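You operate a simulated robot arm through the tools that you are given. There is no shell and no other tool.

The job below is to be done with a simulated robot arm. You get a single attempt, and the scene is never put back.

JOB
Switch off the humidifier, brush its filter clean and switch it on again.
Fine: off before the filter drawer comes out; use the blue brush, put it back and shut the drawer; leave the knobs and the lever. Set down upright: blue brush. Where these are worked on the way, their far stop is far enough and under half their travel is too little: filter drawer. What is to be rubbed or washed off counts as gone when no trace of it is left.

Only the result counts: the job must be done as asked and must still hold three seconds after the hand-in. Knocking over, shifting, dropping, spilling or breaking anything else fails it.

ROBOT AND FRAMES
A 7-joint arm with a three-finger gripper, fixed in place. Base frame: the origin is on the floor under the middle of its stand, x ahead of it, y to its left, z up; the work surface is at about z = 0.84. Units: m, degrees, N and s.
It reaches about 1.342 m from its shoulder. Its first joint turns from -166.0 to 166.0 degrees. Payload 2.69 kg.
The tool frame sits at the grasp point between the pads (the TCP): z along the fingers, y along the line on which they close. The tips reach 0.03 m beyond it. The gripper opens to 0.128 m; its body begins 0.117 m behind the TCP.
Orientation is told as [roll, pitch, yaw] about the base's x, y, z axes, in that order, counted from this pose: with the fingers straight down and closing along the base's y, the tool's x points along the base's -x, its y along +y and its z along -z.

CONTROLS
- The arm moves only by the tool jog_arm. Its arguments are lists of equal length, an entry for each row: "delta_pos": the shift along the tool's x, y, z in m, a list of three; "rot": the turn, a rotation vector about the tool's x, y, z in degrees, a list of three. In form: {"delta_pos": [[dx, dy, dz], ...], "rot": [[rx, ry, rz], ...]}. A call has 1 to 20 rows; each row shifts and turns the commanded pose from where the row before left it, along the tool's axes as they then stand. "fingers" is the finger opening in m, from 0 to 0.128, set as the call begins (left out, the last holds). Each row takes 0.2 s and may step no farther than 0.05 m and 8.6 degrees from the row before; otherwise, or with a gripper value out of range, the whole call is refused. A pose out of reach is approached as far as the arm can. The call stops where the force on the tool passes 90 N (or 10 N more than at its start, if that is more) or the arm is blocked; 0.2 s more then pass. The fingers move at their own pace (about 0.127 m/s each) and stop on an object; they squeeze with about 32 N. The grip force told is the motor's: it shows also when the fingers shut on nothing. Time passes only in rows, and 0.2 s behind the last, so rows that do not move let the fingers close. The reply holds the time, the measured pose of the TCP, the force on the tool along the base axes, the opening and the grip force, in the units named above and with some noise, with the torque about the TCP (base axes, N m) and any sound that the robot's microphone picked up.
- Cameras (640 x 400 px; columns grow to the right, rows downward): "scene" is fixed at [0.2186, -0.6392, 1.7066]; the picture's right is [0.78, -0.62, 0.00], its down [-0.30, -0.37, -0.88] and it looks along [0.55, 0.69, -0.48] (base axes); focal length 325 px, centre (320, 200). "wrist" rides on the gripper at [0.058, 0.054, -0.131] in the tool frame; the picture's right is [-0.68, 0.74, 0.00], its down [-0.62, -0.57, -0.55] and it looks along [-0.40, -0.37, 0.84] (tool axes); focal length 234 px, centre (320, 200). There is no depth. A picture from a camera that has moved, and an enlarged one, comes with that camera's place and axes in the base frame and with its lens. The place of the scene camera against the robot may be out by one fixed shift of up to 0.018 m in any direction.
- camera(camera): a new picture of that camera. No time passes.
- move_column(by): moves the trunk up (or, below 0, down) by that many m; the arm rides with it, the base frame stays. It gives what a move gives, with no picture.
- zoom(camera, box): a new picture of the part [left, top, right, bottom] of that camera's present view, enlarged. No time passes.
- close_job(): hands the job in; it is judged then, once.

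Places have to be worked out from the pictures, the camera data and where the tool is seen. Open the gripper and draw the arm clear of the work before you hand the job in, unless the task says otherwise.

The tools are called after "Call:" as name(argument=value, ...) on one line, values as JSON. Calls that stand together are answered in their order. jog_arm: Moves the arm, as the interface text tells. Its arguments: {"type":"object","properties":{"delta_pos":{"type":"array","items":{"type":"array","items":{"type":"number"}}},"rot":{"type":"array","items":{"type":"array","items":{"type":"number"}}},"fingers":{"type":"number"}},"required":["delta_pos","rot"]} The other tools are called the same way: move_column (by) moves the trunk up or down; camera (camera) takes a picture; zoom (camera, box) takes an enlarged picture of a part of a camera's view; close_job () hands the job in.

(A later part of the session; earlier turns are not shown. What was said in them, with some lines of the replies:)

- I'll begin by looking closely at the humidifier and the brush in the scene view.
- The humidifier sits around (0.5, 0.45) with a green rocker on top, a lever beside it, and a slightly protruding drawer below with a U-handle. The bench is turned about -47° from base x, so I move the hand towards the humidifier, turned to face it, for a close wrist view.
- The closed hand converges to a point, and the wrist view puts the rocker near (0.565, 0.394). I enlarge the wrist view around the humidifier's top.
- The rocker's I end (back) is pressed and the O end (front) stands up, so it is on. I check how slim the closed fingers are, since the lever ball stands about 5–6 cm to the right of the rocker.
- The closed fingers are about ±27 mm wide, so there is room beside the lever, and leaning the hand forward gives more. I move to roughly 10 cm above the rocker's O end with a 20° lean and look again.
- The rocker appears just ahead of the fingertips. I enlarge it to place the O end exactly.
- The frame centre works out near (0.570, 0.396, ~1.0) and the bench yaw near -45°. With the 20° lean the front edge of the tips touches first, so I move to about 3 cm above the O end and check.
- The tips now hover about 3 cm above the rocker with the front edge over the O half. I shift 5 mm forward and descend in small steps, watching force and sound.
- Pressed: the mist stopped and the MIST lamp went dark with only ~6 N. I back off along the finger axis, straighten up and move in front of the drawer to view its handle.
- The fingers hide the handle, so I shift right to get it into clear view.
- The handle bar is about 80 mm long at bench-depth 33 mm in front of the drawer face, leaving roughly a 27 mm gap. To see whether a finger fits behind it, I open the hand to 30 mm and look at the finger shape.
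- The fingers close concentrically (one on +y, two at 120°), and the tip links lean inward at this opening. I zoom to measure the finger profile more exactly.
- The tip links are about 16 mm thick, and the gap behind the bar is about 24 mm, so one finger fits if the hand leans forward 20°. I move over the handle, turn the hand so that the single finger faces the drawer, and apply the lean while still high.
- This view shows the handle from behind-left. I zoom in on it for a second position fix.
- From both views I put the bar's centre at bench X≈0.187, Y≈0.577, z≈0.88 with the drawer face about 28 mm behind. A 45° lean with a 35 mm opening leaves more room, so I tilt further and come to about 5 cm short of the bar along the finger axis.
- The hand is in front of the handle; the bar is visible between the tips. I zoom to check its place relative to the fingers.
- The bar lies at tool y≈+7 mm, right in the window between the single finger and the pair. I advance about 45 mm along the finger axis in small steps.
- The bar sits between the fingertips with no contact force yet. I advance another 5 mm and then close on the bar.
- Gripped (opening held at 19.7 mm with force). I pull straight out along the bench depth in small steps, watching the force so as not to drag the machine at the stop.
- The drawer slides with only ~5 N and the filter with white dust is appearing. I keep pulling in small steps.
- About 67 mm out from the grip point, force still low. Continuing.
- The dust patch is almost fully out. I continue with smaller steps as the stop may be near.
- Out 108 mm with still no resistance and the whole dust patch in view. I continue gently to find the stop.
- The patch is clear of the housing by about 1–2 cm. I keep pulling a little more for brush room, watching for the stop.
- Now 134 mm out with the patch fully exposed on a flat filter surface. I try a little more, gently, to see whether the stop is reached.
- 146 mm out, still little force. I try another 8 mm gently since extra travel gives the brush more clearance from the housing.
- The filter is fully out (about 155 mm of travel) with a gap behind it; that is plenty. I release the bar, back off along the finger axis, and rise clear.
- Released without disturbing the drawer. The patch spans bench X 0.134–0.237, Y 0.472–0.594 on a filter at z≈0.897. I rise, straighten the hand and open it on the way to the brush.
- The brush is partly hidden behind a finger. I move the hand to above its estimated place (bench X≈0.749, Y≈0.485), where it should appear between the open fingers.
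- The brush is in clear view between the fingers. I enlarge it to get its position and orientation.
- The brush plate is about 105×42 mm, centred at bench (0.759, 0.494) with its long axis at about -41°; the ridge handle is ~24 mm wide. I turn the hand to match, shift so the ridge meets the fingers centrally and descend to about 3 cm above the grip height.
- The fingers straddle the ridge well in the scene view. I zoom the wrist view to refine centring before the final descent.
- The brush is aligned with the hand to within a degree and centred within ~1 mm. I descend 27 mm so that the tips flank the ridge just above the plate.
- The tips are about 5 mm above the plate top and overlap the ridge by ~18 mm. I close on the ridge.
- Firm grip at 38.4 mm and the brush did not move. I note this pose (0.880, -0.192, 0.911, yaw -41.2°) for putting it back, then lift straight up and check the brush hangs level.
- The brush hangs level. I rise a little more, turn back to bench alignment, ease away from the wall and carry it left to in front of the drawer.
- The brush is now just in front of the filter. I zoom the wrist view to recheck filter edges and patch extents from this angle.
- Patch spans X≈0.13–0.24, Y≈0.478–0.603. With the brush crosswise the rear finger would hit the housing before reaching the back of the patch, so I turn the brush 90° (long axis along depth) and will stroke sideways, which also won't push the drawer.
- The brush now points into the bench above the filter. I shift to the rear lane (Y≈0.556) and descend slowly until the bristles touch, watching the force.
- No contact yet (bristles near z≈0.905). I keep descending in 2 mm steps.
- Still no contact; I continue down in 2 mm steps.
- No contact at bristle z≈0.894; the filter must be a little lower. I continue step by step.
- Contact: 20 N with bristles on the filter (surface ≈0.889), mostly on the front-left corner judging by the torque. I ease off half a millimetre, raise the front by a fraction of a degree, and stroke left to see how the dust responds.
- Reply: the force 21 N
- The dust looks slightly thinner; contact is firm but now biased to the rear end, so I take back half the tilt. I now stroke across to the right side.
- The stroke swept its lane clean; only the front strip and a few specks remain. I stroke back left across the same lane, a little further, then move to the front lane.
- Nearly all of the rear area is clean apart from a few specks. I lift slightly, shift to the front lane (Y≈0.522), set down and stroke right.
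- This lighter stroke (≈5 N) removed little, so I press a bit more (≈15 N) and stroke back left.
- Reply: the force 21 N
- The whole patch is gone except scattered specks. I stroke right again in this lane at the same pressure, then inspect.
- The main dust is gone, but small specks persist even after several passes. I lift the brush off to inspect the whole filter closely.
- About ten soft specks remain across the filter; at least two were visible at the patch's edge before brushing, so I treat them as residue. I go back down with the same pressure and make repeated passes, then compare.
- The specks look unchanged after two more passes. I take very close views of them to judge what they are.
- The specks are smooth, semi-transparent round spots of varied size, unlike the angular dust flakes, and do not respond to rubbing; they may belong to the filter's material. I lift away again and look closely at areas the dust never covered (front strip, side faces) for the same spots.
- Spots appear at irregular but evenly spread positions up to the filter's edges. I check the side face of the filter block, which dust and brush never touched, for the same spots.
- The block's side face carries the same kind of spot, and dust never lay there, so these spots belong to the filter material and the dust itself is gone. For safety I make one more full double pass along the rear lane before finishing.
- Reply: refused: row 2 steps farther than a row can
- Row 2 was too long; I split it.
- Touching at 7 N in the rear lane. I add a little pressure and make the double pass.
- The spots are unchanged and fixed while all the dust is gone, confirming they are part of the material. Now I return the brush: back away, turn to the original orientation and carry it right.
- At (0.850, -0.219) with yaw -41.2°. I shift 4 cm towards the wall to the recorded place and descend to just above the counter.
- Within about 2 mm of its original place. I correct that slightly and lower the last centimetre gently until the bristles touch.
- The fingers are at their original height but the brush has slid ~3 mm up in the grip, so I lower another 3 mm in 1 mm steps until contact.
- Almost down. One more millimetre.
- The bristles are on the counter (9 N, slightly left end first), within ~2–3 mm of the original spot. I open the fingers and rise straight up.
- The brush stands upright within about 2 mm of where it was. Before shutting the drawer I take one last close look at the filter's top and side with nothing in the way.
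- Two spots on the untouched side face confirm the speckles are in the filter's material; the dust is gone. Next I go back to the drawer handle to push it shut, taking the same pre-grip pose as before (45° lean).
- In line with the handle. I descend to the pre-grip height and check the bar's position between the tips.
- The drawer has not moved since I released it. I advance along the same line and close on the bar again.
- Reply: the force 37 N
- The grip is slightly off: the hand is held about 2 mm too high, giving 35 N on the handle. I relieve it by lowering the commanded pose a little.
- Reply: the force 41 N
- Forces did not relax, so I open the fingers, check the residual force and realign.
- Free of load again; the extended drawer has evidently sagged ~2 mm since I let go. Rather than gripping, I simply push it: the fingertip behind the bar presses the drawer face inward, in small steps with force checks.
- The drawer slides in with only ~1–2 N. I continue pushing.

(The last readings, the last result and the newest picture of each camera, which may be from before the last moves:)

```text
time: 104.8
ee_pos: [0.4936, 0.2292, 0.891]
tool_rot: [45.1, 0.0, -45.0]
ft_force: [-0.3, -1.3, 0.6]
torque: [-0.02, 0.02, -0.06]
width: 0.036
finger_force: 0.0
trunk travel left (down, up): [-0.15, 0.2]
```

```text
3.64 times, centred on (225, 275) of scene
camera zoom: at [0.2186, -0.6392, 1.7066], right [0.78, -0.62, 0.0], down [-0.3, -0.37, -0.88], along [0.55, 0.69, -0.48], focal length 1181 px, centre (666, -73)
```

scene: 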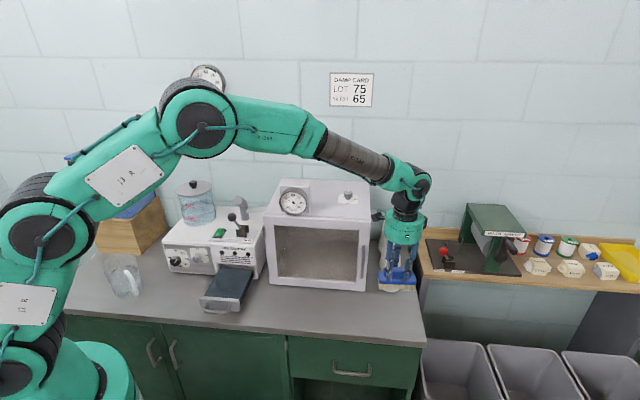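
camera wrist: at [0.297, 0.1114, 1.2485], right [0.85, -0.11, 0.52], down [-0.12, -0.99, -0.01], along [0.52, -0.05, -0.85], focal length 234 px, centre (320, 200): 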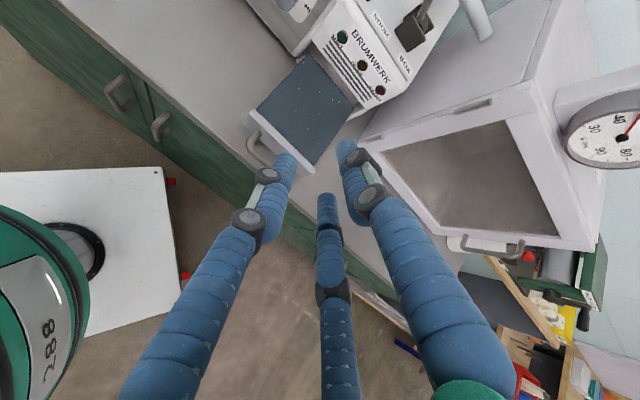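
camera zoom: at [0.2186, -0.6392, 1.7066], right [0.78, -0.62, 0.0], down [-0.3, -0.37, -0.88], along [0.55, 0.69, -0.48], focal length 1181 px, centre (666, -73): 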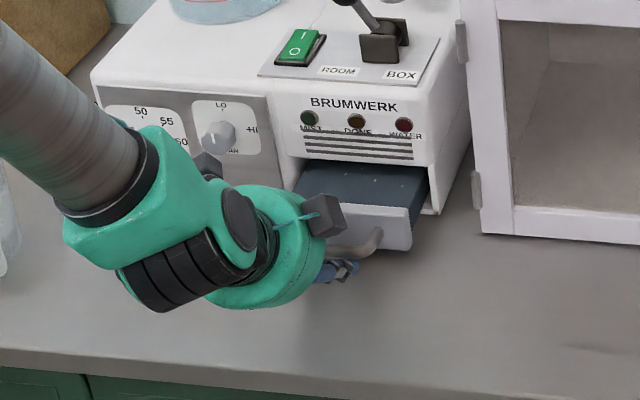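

About 5 cm to go. I push 35 mm more, then creep.

Call:
jog_arm(delta_pos=[[0, 0.0071, 0.0071], [0, 0.0071, 0.0071], [0, 0.0057, 0.0057], [0, 0.005, 0.005], [0, 0, 0]], rot=[[0, 0, 0], [0, 0, 0], [0, 0, 0], [0, 0, 0], [0, 0, 0]], fingers=0.036)

Call:
zoom(camera="wrist", box=[260, 0, 480, 220])

Call:
zoom(camera="scene", box=[190, 210, 280, 300])

```text
time: 106.0
ee_pos: [0.5175, 0.2538, 0.8903]
tool_rot: [44.9, -0.1, -45.0]
ft_force: [-1.8, 0.1, 0.2]
torque: [-0.02, 0.02, 0.03]
width: 0.0363
finger_force: 0.3
trunk travel left (down, up): [-0.15, 0.2]
```

```text
1.82 times, centred on (370, 110) of wrist
camera zoom: at [0.4387, 0.2573, 1.0204], right [0.85, -0.11, 0.52], down [-0.12, -0.99, -0.01], along [0.52, -0.05, -0.85], focal length 426 px, centre (229, 364)
```

zoom: 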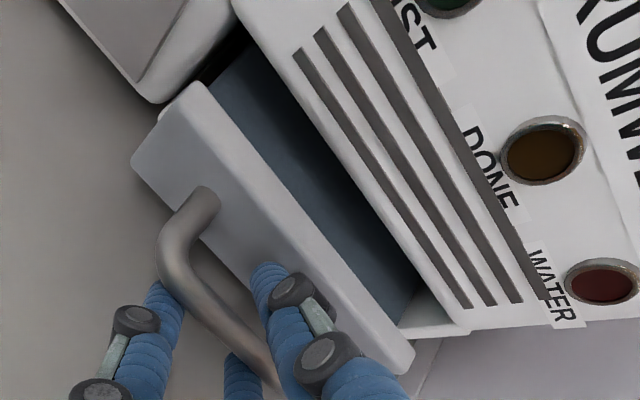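

```text
4.44 times, centred on (235, 255) of scene
camera zoom: at [0.2186, -0.6392, 1.7066], right [0.78, -0.62, 0.0], down [-0.3, -0.37, -0.88], along [0.55, 0.69, -0.48], focal length 1443 px, centre (698, -44)
```

zoom: 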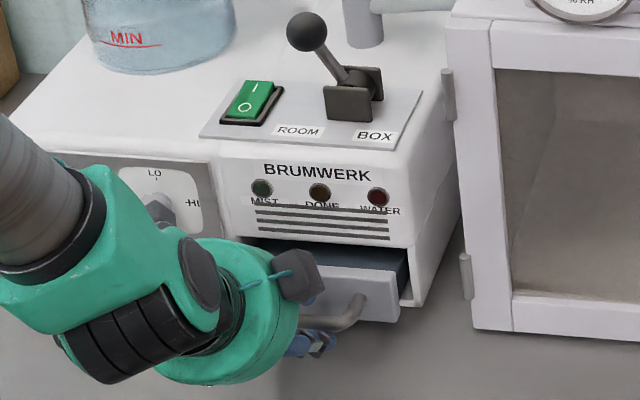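

Close to the original position now. I push another 12 mm, then creep in 2 mm steps watching for the stop.

Call:
jog_arm(delta_pos=[[0, 0.0035, 0.0035], [0, 0.0028, 0.0028], [0, 0.0021, 0.0021], [0, 0, 0]], rot=[[0, 0, 0], [0, 0, 0], [0, 0, 0], [0, 0, 0]], fingers=0.036)

Call:
jog_arm(delta_pos=[[0, 0.0014, 0.0014], [0, 0, 0]], rot=[[0, 0, 0], [0, 0, 0]], fingers=0.036)

Call:
zoom(camera="wrist", box=[260, 0, 480, 220])

Call:
zoom(camera="scene", box=[205, 230, 265, 290])

```text
time: 107.0
ee_pos: [0.5267, 0.2617, 0.89]
tool_rot: [45.0, 0.1, -45.0]
ft_force: [-0.4, 0.0, 0.0]
torque: [0.02, 0.0, -0.03]
width: 0.0359
finger_force: 0.0
trunk travel left (down, up): [-0.15, 0.2]
```

```text
time: 107.6
ee_pos: [0.5283, 0.2638, 0.8887]
tool_rot: [44.9, 0.0, -45.1]
ft_force: [-0.6, 0.8, -0.1]
torque: [0.0, 0.02, 0.0]
width: 0.036
finger_force: 0.0
trunk travel left (down, up): [-0.15, 0.2]
```

```text
1.82 times, centred on (370, 110) of wrist
camera zoom: at [0.4487, 0.2668, 1.0196], right [0.85, -0.11, 0.52], down [-0.12, -0.99, -0.01], along [0.52, -0.05, -0.85], focal length 426 px, centre (229, 364)
```

zoom: 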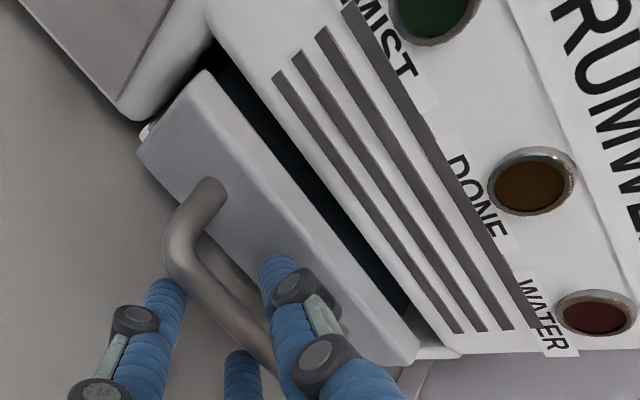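

```text
6.67 times, centred on (235, 260) of scene
camera zoom: at [0.2186, -0.6392, 1.7066], right [0.78, -0.62, 0.0], down [-0.3, -0.37, -0.88], along [0.55, 0.69, -0.48], focal length 2165 px, centre (887, -200)
```

zoom: 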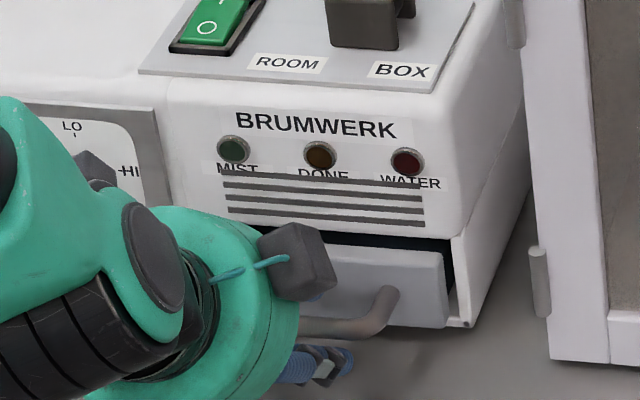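

The drawer is about where it started (slightly ajar), with no resistance yet. I keep creeping inward until it stops.

Call:
jog_arm(delta_pos=[[0, 0.0014, 0.0014], [0, 0.0014, 0.0014], [0, 0, 0]], rot=[[0, 0, 0], [0, 0, 0], [0, 0, 0]], fingers=0.036)

Call:
jog_arm(delta_pos=[[0, 0.0014, 0.0014], [0, 0.0014, 0.0014], [0, 0, 0]], rot=[[0, 0, 0], [0, 0, 0], [0, 0, 0]], fingers=0.036)

Call:
zoom(camera="wrist", box=[260, 0, 480, 220])

Call:
zoom(camera="scene", box=[205, 230, 265, 290])

```text
time: 108.4
ee_pos: [0.5303, 0.2674, 0.8905]
tool_rot: [45.0, 0.0, -44.9]
ft_force: [-0.2, -1.1, 0.3]
torque: [0.02, 0.04, -0.03]
width: 0.0363
finger_force: 0.1
trunk travel left (down, up): [-0.15, 0.2]
```

```text
time: 109.2
ee_pos: [0.5317, 0.2698, 0.8891]
tool_rot: [44.9, 0.1, -45.0]
ft_force: [-8.1, -5.1, -10.2]
torque: [-0.09, -0.02, 0.25]
width: 0.037
finger_force: 7.0
trunk travel left (down, up): [-0.15, 0.2]
```

```text
1.82 times, centred on (370, 110) of wrist
camera zoom: at [0.4533, 0.2721, 1.0185], right [0.85, -0.11, 0.52], down [-0.12, -0.99, -0.01], along [0.52, -0.05, -0.85], focal length 426 px, centre (229, 364)
```

zoom: 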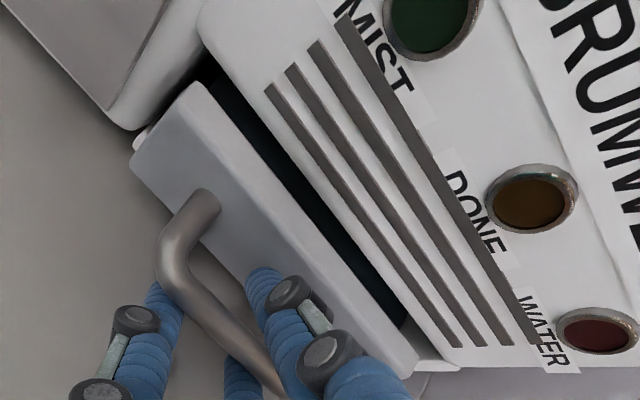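

```text
6.67 times, centred on (235, 260) of scene
camera zoom: at [0.2186, -0.6392, 1.7066], right [0.78, -0.62, 0.0], down [-0.3, -0.37, -0.88], along [0.55, 0.69, -0.48], focal length 2165 px, centre (887, -200)
```

zoom: 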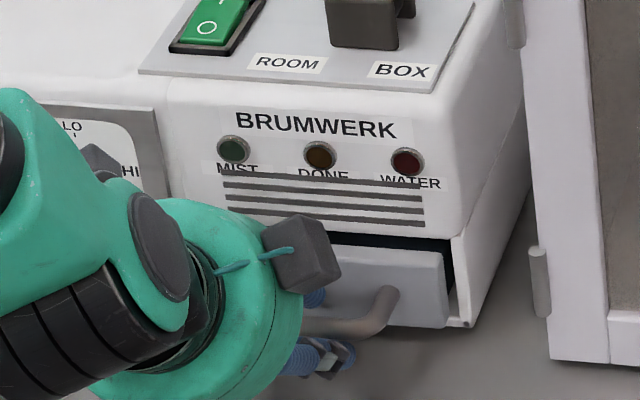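

Stopped: ~9 N along the push, and the face is exactly where it was at the start, with the machine unmoved. I ease off 4 mm and withdraw along the finger axis.

Call:
jog_arm(delta_pos=[[0, -0.0028, -0.0028], [0, 0, 0], [0, 0, -0.01], [0, 0, -0.02], [0, 0, -0.03], [0, 0, -0.03], [0, 0, 0]], rot=[[0, 0, 0], [0, 0, 0], [0, 0, 0], [0, 0, 0], [0, 0, 0], [0, 0, 0], [0, 0, 0]], fingers=0.036)

Call:
zoom(camera="scene", box=[205, 230, 265, 290])

Call:
camera(camera="wrist")

```text
time: 110.8
ee_pos: [0.4847, 0.2216, 0.9534]
tool_rot: [45.1, 0.0, -45.0]
ft_force: [-0.9, -1.2, 0.2]
torque: [-0.03, 0.0, 0.04]
width: 0.0361
finger_force: 0.0
trunk travel left (down, up): [-0.15, 0.2]
```

```text
6.67 times, centred on (235, 260) of scene
camera zoom: at [0.2186, -0.6392, 1.7066], right [0.78, -0.62, 0.0], down [-0.3, -0.37, -0.88], along [0.55, 0.69, -0.48], focal length 2165 px, centre (887, -200)
```

zoom: 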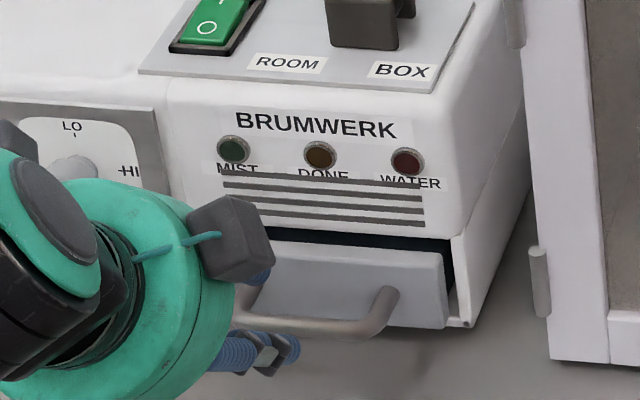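

```text
taken
camera wrist: at [0.4061, 0.2246, 1.0836], right [0.85, -0.11, 0.52], down [-0.12, -0.99, -0.01], along [0.52, -0.05, -0.85], focal length 234 px, centre (320, 200)
```

wrist: 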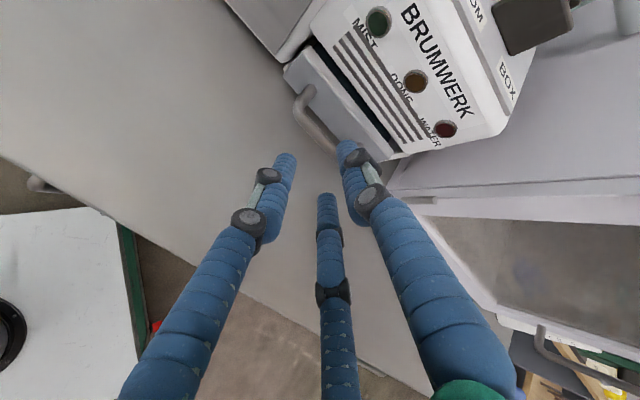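

The drawer is shut as at the start. Now for the switch: I rise, straighten, close the fingers and turn to the earlier facing.

Call:
jog_arm(delta_pos=[[0, 0.0311, -0.0311], [0, 0.0311, -0.0311], [0, 0.0311, -0.0311], [0, 0.0311, -0.0311], [0, 0.0311, -0.0311], [0, 0, 0], [0, 0, 0], [0, 0, 0], [0, 0, 0], [0, 0, 0], [0, 0, 0]], rot=[[0, 0, 0], [0, 0, 0], [0, 0, 0], [0, 0, 0], [0, 0, 0], [7.5, 0, 0], [7.5, 0, 0], [7.5, 0, 0], [7.5, 0, 0], [7.5, 0, 0], [7.5, 0, 0]], fingers=0)

Call:
jog_arm(delta_pos=[[0, 0, 0], [0, 0, 0], [0, 0, 0], [0, 0, 0], [0, 0, 0], [0, 0, 0], [0, 0, 0], [0, 0, 0], [0, 0, 0], [0, 0, 0], [0, 0, 0], [0, 0, 0]], rot=[[0, 0, -8.182], [0, 0, -8.182], [0, 0, -8.182], [0, 0, -8.182], [0, 0, -8.182], [0, 0, -8.182], [0, 0, -8.182], [0, 0, -8.182], [0, 0, -8.182], [0, 0, -8.182], [0, 0, -8.182], [0, 0, 0]], fingers=0)

Call:
camera(camera="wrist")

Call:
camera(camera="scene")

```text
time: 113.2
ee_pos: [0.4851, 0.2222, 1.1729]
tool_rot: [-0.1, 0.0, -45.0]
ft_force: [0.1, -0.2, 0.5]
torque: [0.0, -0.05, -0.02]
width: 0.0019
finger_force: 30.8
trunk travel left (down, up): [-0.15, 0.2]
```

```text
time: 115.8
ee_pos: [0.4845, 0.2228, 1.1732]
tool_rot: [0.0, 0.1, 45.1]
ft_force: [0.7, 0.8, 1.6]
torque: [0.02, 0.01, 0.03]
width: 0.0021
finger_force: 31.5
trunk travel left (down, up): [-0.15, 0.2]
```

```text
taken
camera wrist: at [0.407, 0.2186, 1.3039], right [-0.04, 1.0, 0.0], down [0.84, 0.04, 0.55], along [0.55, 0.02, -0.84], focal length 234 px, centre (320, 200)
```

wrist: 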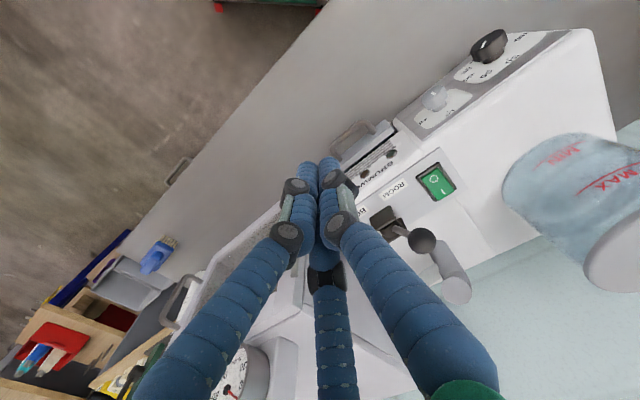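

```text
taken
```

scene: 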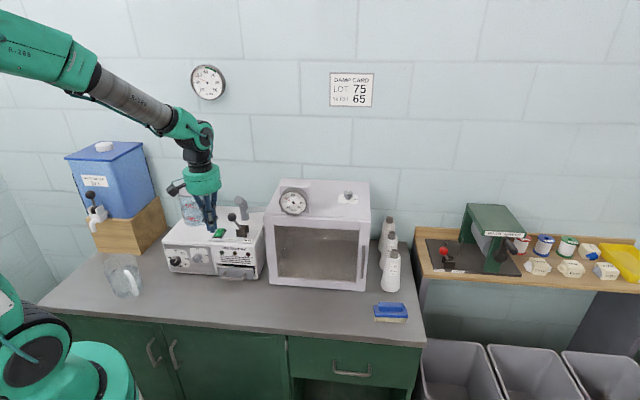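

Hand straightened with fingers closed. I go left a little, then back over the rocker's I end (tips stay above the lever ball), and look before pressing.

Call:
jog_arm(delta_pos=[[0, 0.0335, 0], [0, 0.0335, 0], [-0.0404, 0, 0], [-0.0404, 0, 0], [-0.0404, 0, 0], [-0.0404, 0, 0], [-0.0404, 0, 0], [0, 0, 0]], rot=[[0, 0, 0], [0, 0, 0], [0, 0, 0], [0, 0, 0], [0, 0, 0], [0, 0, 0], [0, 0, 0], [0, 0, 0]], fingers=0)

Call:
zoom(camera="wrist", box=[240, 60, 400, 200])

Call:
zoom(camera="scene", box=[170, 160, 270, 260])

```text
time: 117.6
ee_pos: [0.5817, 0.4138, 1.1728]
tool_rot: [0.0, 0.1, 44.9]
ft_force: [0.6, 0.4, 0.6]
torque: [-0.03, 0.0, 0.01]
width: 0.0021
finger_force: 31.2
trunk travel left (down, up): [-0.15, 0.2]
```

```text
2.86 times, centred on (320, 130) of wrist
camera zoom: at [0.5032, 0.4103, 1.3029], right [-0.04, 1.0, 0.0], down [0.84, 0.04, 0.55], along [0.55, 0.02, -0.84], focal length 669 px, centre (320, 400)
```

zoom: 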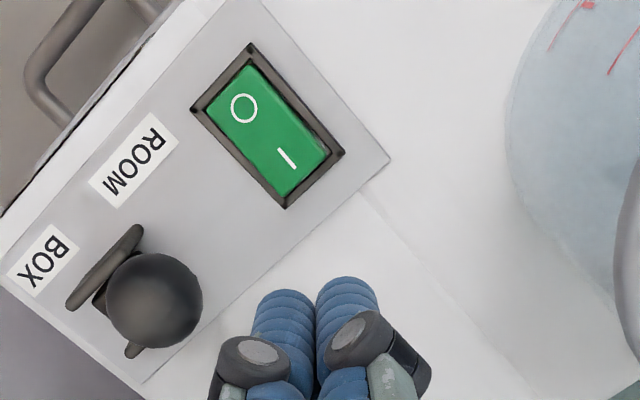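

```text
4.00 times, centred on (220, 210) of scene
camera zoom: at [0.2186, -0.6392, 1.7066], right [0.78, -0.62, 0.0], down [-0.3, -0.37, -0.88], along [0.55, 0.69, -0.48], focal length 1299 px, centre (720, 160)
```

zoom: 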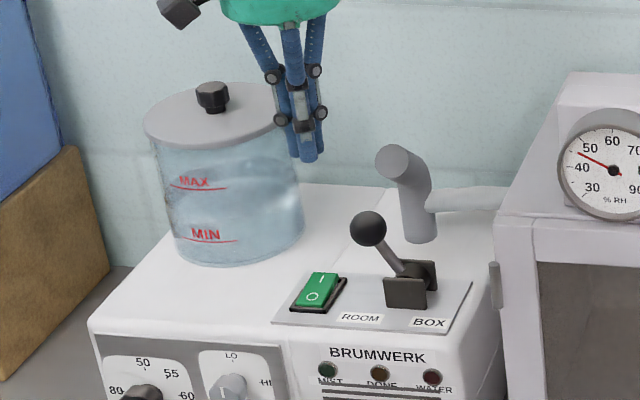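

Directly overhead the rocker centre reads X≈0.1225, Y≈0.6745. As with the O end, a 20° forward lean makes the front edge of the tips touch first, so I aim that edge at the I end (Y≈0.691), staying slightly left of the lever, and go down to ~2.5 cm above.

Call:
jog_arm(delta_pos=[[0, 0, 0], [0, 0, 0], [0, 0, 0], [0.0136, 0.0011, 0.0298], [0.0136, 0.0011, 0.0298], [0.0136, 0.0011, 0.0298], [0, 0, 0]], rot=[[0, -6.667, 0], [0, -6.667, 0], [0, -6.667, 0], [0, 0, 0], [0, 0, 0], [0, 0, 0], [0, 0, 0]], fingers=0)

Call:
zoom(camera="wrist", box=[240, 60, 400, 200])

Call:
zoom(camera="scene", box=[190, 180, 260, 250])

```text
time: 119.2
ee_pos: [0.5732, 0.4106, 1.0754]
tool_rot: [0.0, -20.1, 45.0]
ft_force: [-0.3, -0.8, 0.0]
torque: [0.04, 0.02, 0.0]
width: 0.0021
finger_force: 31.4
trunk travel left (down, up): [-0.15, 0.2]
```

```text
2.86 times, centred on (320, 130) of wrist
camera zoom: at [0.4654, 0.3771, 1.1776], right [-0.07, 0.97, 0.23], down [0.68, -0.12, 0.73], along [0.73, 0.21, -0.65], focal length 669 px, centre (320, 400)
```

zoom: 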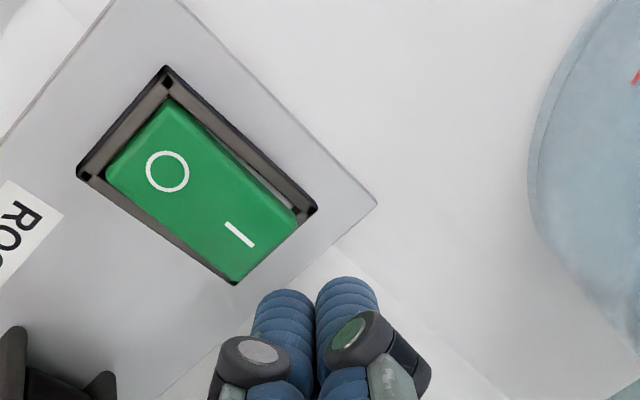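

```text
5.71 times, centred on (225, 215) of scene
camera zoom: at [0.2186, -0.6392, 1.7066], right [0.78, -0.62, 0.0], down [-0.3, -0.37, -0.88], along [0.55, 0.69, -0.48], focal length 1856 px, centre (863, 114)
```

zoom: 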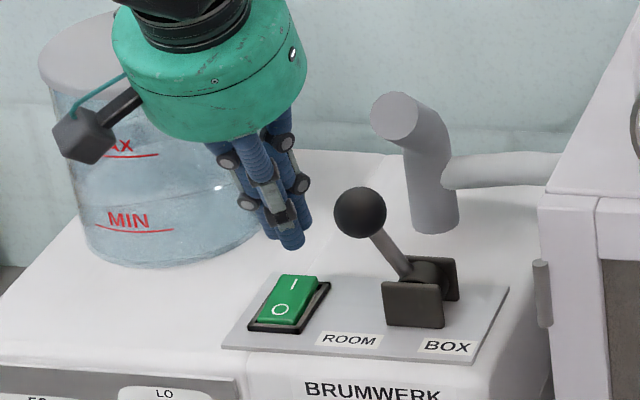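

The tips are lined up over the I mark. I descend in 4 mm then 2 mm steps and watch for the click.

Call:
jog_arm(delta_pos=[[0.0014, 0, 0.0038], [0.0014, 0, 0.0038], [0.0014, 0, 0.0038], [0.0014, 0, 0.0038], [0.0014, 0, 0.0038], [0, 0, 0]], rot=[[0, 0, 0], [0, 0, 0], [0, 0, 0], [0, 0, 0], [0, 0, 0], [0, 0, 0]], fingers=0)

Call:
zoom(camera="scene", box=[190, 190, 260, 260])

Call:
zoom(camera="wrist", box=[240, 60, 400, 200])

```text
time: 120.6
ee_pos: [0.5722, 0.4087, 1.0542]
tool_rot: [0.0, -20.0, 45.0]
ft_force: [0.3, -0.3, -0.8]
torque: [-0.02, -0.01, 0.04]
width: 0.0023
finger_force: 31.3
trunk travel left (down, up): [-0.15, 0.2]
```

```text
5.71 times, centred on (225, 225) of scene
camera zoom: at [0.2186, -0.6392, 1.7066], right [0.78, -0.62, 0.0], down [-0.3, -0.37, -0.88], along [0.55, 0.69, -0.48], focal length 1856 px, centre (863, 57)
```

zoom: 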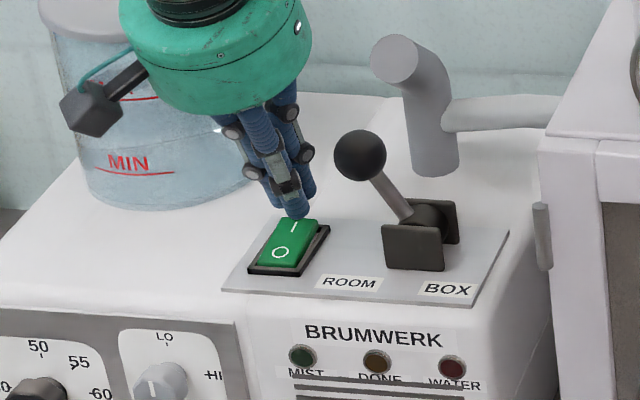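

```text
2.86 times, centred on (320, 130) of wrist
camera zoom: at [0.4654, 0.3765, 1.1574], right [-0.07, 0.97, 0.23], down [0.68, -0.12, 0.73], along [0.73, 0.21, -0.65], focal length 669 px, centre (320, 400)
```

zoom: 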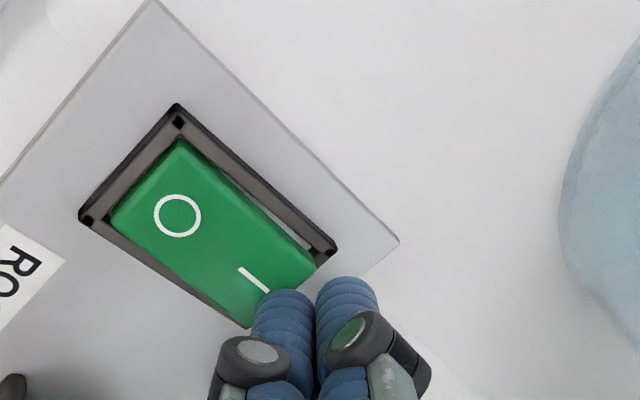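

Just above contact, aligned over the I mark. I continue in 2 mm steps.

Call:
jog_arm(delta_pos=[[0.0007, 0, 0.0019], [0.0007, 0, 0.0019], [0, 0, 0]], rot=[[0, 0, 0], [0, 0, 0], [0, 0, 0]], fingers=0)

Call:
zoom(camera="scene", box=[190, 190, 260, 260])

```text
time: 121.4
ee_pos: [0.5736, 0.4102, 1.0503]
tool_rot: [0.0, -20.0, 44.9]
ft_force: [0.3, 0.3, 0.1]
torque: [-0.01, 0.02, 0.01]
width: 0.002
finger_force: 31.2
trunk travel left (down, up): [-0.15, 0.2]
```

```text
5.71 times, centred on (225, 225) of scene
camera zoom: at [0.2186, -0.6392, 1.7066], right [0.78, -0.62, 0.0], down [-0.3, -0.37, -0.88], along [0.55, 0.69, -0.48], focal length 1856 px, centre (863, 57)
```

zoom: 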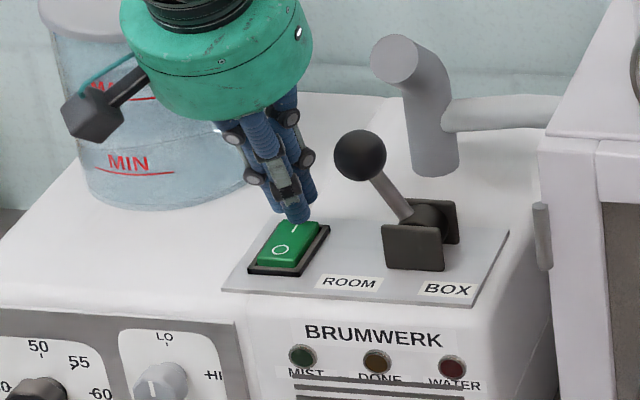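

Tip now over the I end, still no force reading. Two more millimetres at a time.

Call:
jog_arm(delta_pos=[[0.0007, 0, 0.0019], [0, 0, 0]], rot=[[0, 0, 0], [0, 0, 0]], fingers=0)

Call:
zoom(camera="scene", box=[190, 190, 260, 260])

```text
time: 122.0
ee_pos: [0.5734, 0.409, 1.0488]
tool_rot: [0.0, -20.1, 45.0]
ft_force: [-0.5, 0.8, 0.7]
torque: [0.0, 0.01, 0.0]
width: 0.002
finger_force: 31.1
trunk travel left (down, up): [-0.15, 0.2]
```

```text
5.71 times, centred on (225, 225) of scene
camera zoom: at [0.2186, -0.6392, 1.7066], right [0.78, -0.62, 0.0], down [-0.3, -0.37, -0.88], along [0.55, 0.69, -0.48], focal length 1856 px, centre (863, 57)
```

zoom: 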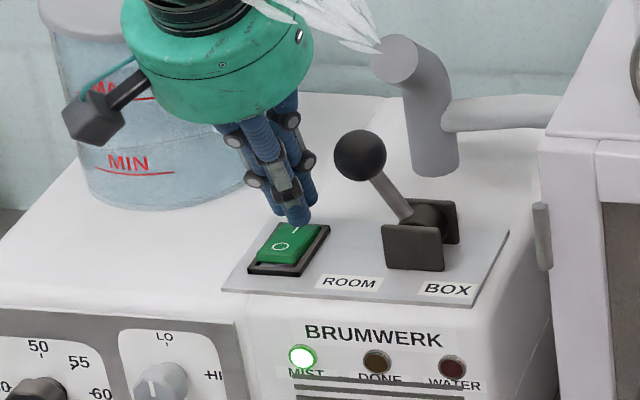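

On: the MIST lamp is lit and mist flows. I press one more millimetre to be sure it is seated, then withdraw along the finger axis.

Call:
jog_arm(delta_pos=[[0.0004, 0, 0.001], [0, 0, 0]], rot=[[0, 0, 0], [0, 0, 0]], fingers=0)

Call:
jog_arm(delta_pos=[[0, 0, -0.01], [0, 0, -0.03], [0, 0, -0.04], [0, 0, -0.04], [0, 0, 0]], rot=[[0, 0, 0], [0, 0, 0], [0, 0, 0], [0, 0, 0], [0, 0, 0]], fingers=0)

Call:
zoom(camera="scene", box=[150, 160, 280, 290])

```text
time: 122.6
ee_pos: [0.5741, 0.4083, 1.0483]
tool_rot: [0.0, -20.2, 45.1]
ft_force: [-0.7, -0.8, 6.3]
torque: [-0.09, 0.04, -0.01]
width: 0.0022
finger_force: 31.0
trunk travel left (down, up): [-0.15, 0.2]
```

```text
time: 123.8
ee_pos: [0.5427, 0.3808, 1.1594]
tool_rot: [-0.1, -20.0, 45.0]
ft_force: [-1.1, -0.8, 0.8]
torque: [0.01, -0.02, 0.03]
width: 0.0022
finger_force: 31.4
trunk travel left (down, up): [-0.15, 0.2]
```

```text
3.08 times, centred on (215, 225) of scene
camera zoom: at [0.2186, -0.6392, 1.7066], right [0.78, -0.62, 0.0], down [-0.3, -0.37, -0.88], along [0.55, 0.69, -0.48], focal length 999 px, centre (643, 123)
```

zoom: 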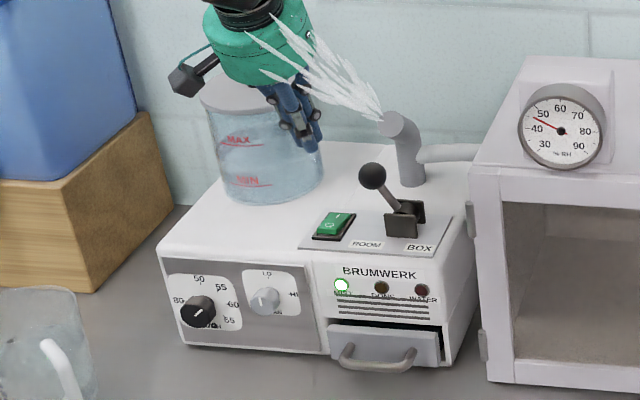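

Everything matches the starting state: on, drawer shut, knobs and lever untouched. I draw the arm up and away from the bench, straighten it and open the gripper.

Call:
jog_arm(delta_pos=[[0.0267, 0, -0.0363], [0.0267, 0, -0.0363], [0.0267, 0, -0.0363], [0.0267, 0, -0.0363], [0, 0, 0], [0, 0, 0], [0, 0, 0], [0.04, 0, -0.02], [0.04, 0, -0.02], [0, 0, 0]], rot=[[0, 0, 0], [0, 0, 0], [0, 0, 0], [0, 0, 0], [0, 6.667, 0], [0, 6.667, 0], [0, 6.667, 0], [0, 0, 0], [0, 0, 0], [0, 0, 0]], fingers=0)

Call:
jog_arm(delta_pos=[[0, 0, 0], [0, 0, 0], [0, 0, 0], [0, 0, 0], [0, 0, 0]], rot=[[0, 0, 0], [0, 0, 0], [0, 0, 0], [0, 0, 0], [0, 0, 0]], fingers=0.128)

Call:
camera(camera="scene")

Call:
zoom(camera="scene", box=[205, 200, 275, 290])

Call:
zoom(camera="scene", box=[340, 270, 440, 340])

```text
time: 126.0
ee_pos: [0.3804, 0.2177, 1.301]
tool_rot: [-0.1, 0.0, 45.1]
ft_force: [-1.1, -1.2, 0.6]
torque: [0.08, -0.1, 0.02]
width: 0.0023
finger_force: 31.5
trunk travel left (down, up): [-0.15, 0.2]
```

```text
time: 127.2
ee_pos: [0.382, 0.2188, 1.3003]
tool_rot: [0.0, -0.1, 45.0]
ft_force: [-0.9, 0.3, 0.6]
torque: [0.02, -0.01, -0.03]
width: 0.128
finger_force: 0.0
trunk travel left (down, up): [-0.15, 0.2]
```

```text
taken
```

scene: 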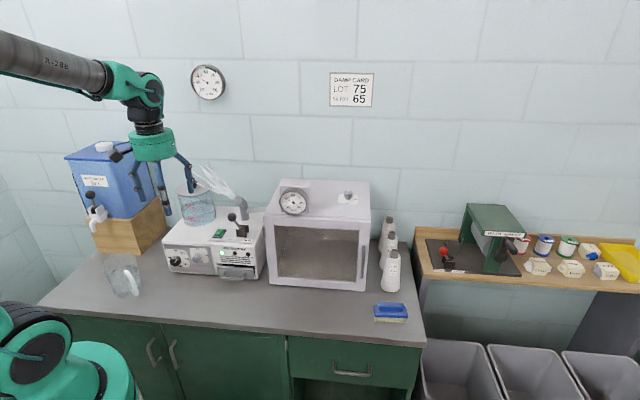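

```text
4.44 times, centred on (240, 245) of scene
camera zoom: at [0.2186, -0.6392, 1.7066], right [0.78, -0.62, 0.0], down [-0.3, -0.37, -0.88], along [0.55, 0.69, -0.48], focal length 1443 px, centre (676, 0)
```

zoom: 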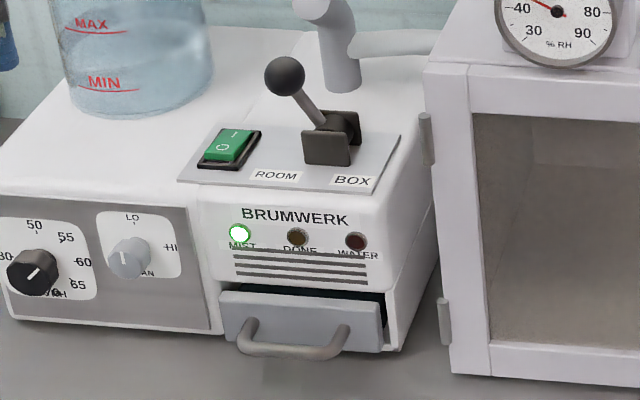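

```text
5.71 times, centred on (390, 305) of scene
camera zoom: at [0.2186, -0.6392, 1.7066], right [0.78, -0.62, 0.0], down [-0.3, -0.37, -0.88], along [0.55, 0.69, -0.48], focal length 1856 px, centre (-80, -400)
```

zoom: 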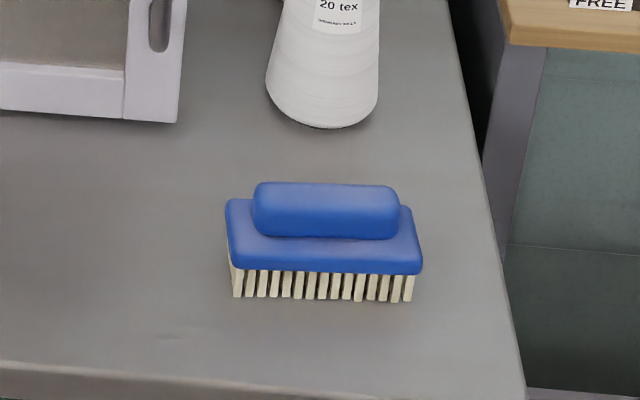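

The humidifier is running with its lamp lit, and the drawer is shut. The filter dust is brushed off, and the brush stands upright within about 2 mm of where it was. The knobs and lever are untouched and the arm is clear with the gripper open, so I hand the job in.

Call:
close_job()

```text
The job is handed in.
```

I switched the humidifier off, brushed its filter clean and switched it back on, and the job is handed in. The MIST lamp is lit and mist is flowing again.

- **Order:** the switch went off before the drawer came out. I pulled the drawer out about 155 mm without reaching its far stop, with the whole filter exposed.
- **Filter:** all the white dust is gone. About ten small pale spots remain on the top. I judged them to be part of the filter material, because repeated brushing did not change them and the same spots appear on the block's side face, where no dust lay. If they do count as dirt, the filter would not pass.
- **Brush:** the blue brush stands upright on its bristles, about 2 mm from where it was.
- **Drawer:** it is pushed in to its stop and sits exactly as it did at the start.
- **Re-gripping the handle:** while re-gripping it I put about 35 N on it for roughly a second. The humidifier did not move.
- **Everything else:** the knobs and lever were not touched, and nothing else looked moved in the final pictures. The arm is clear with the gripper open.
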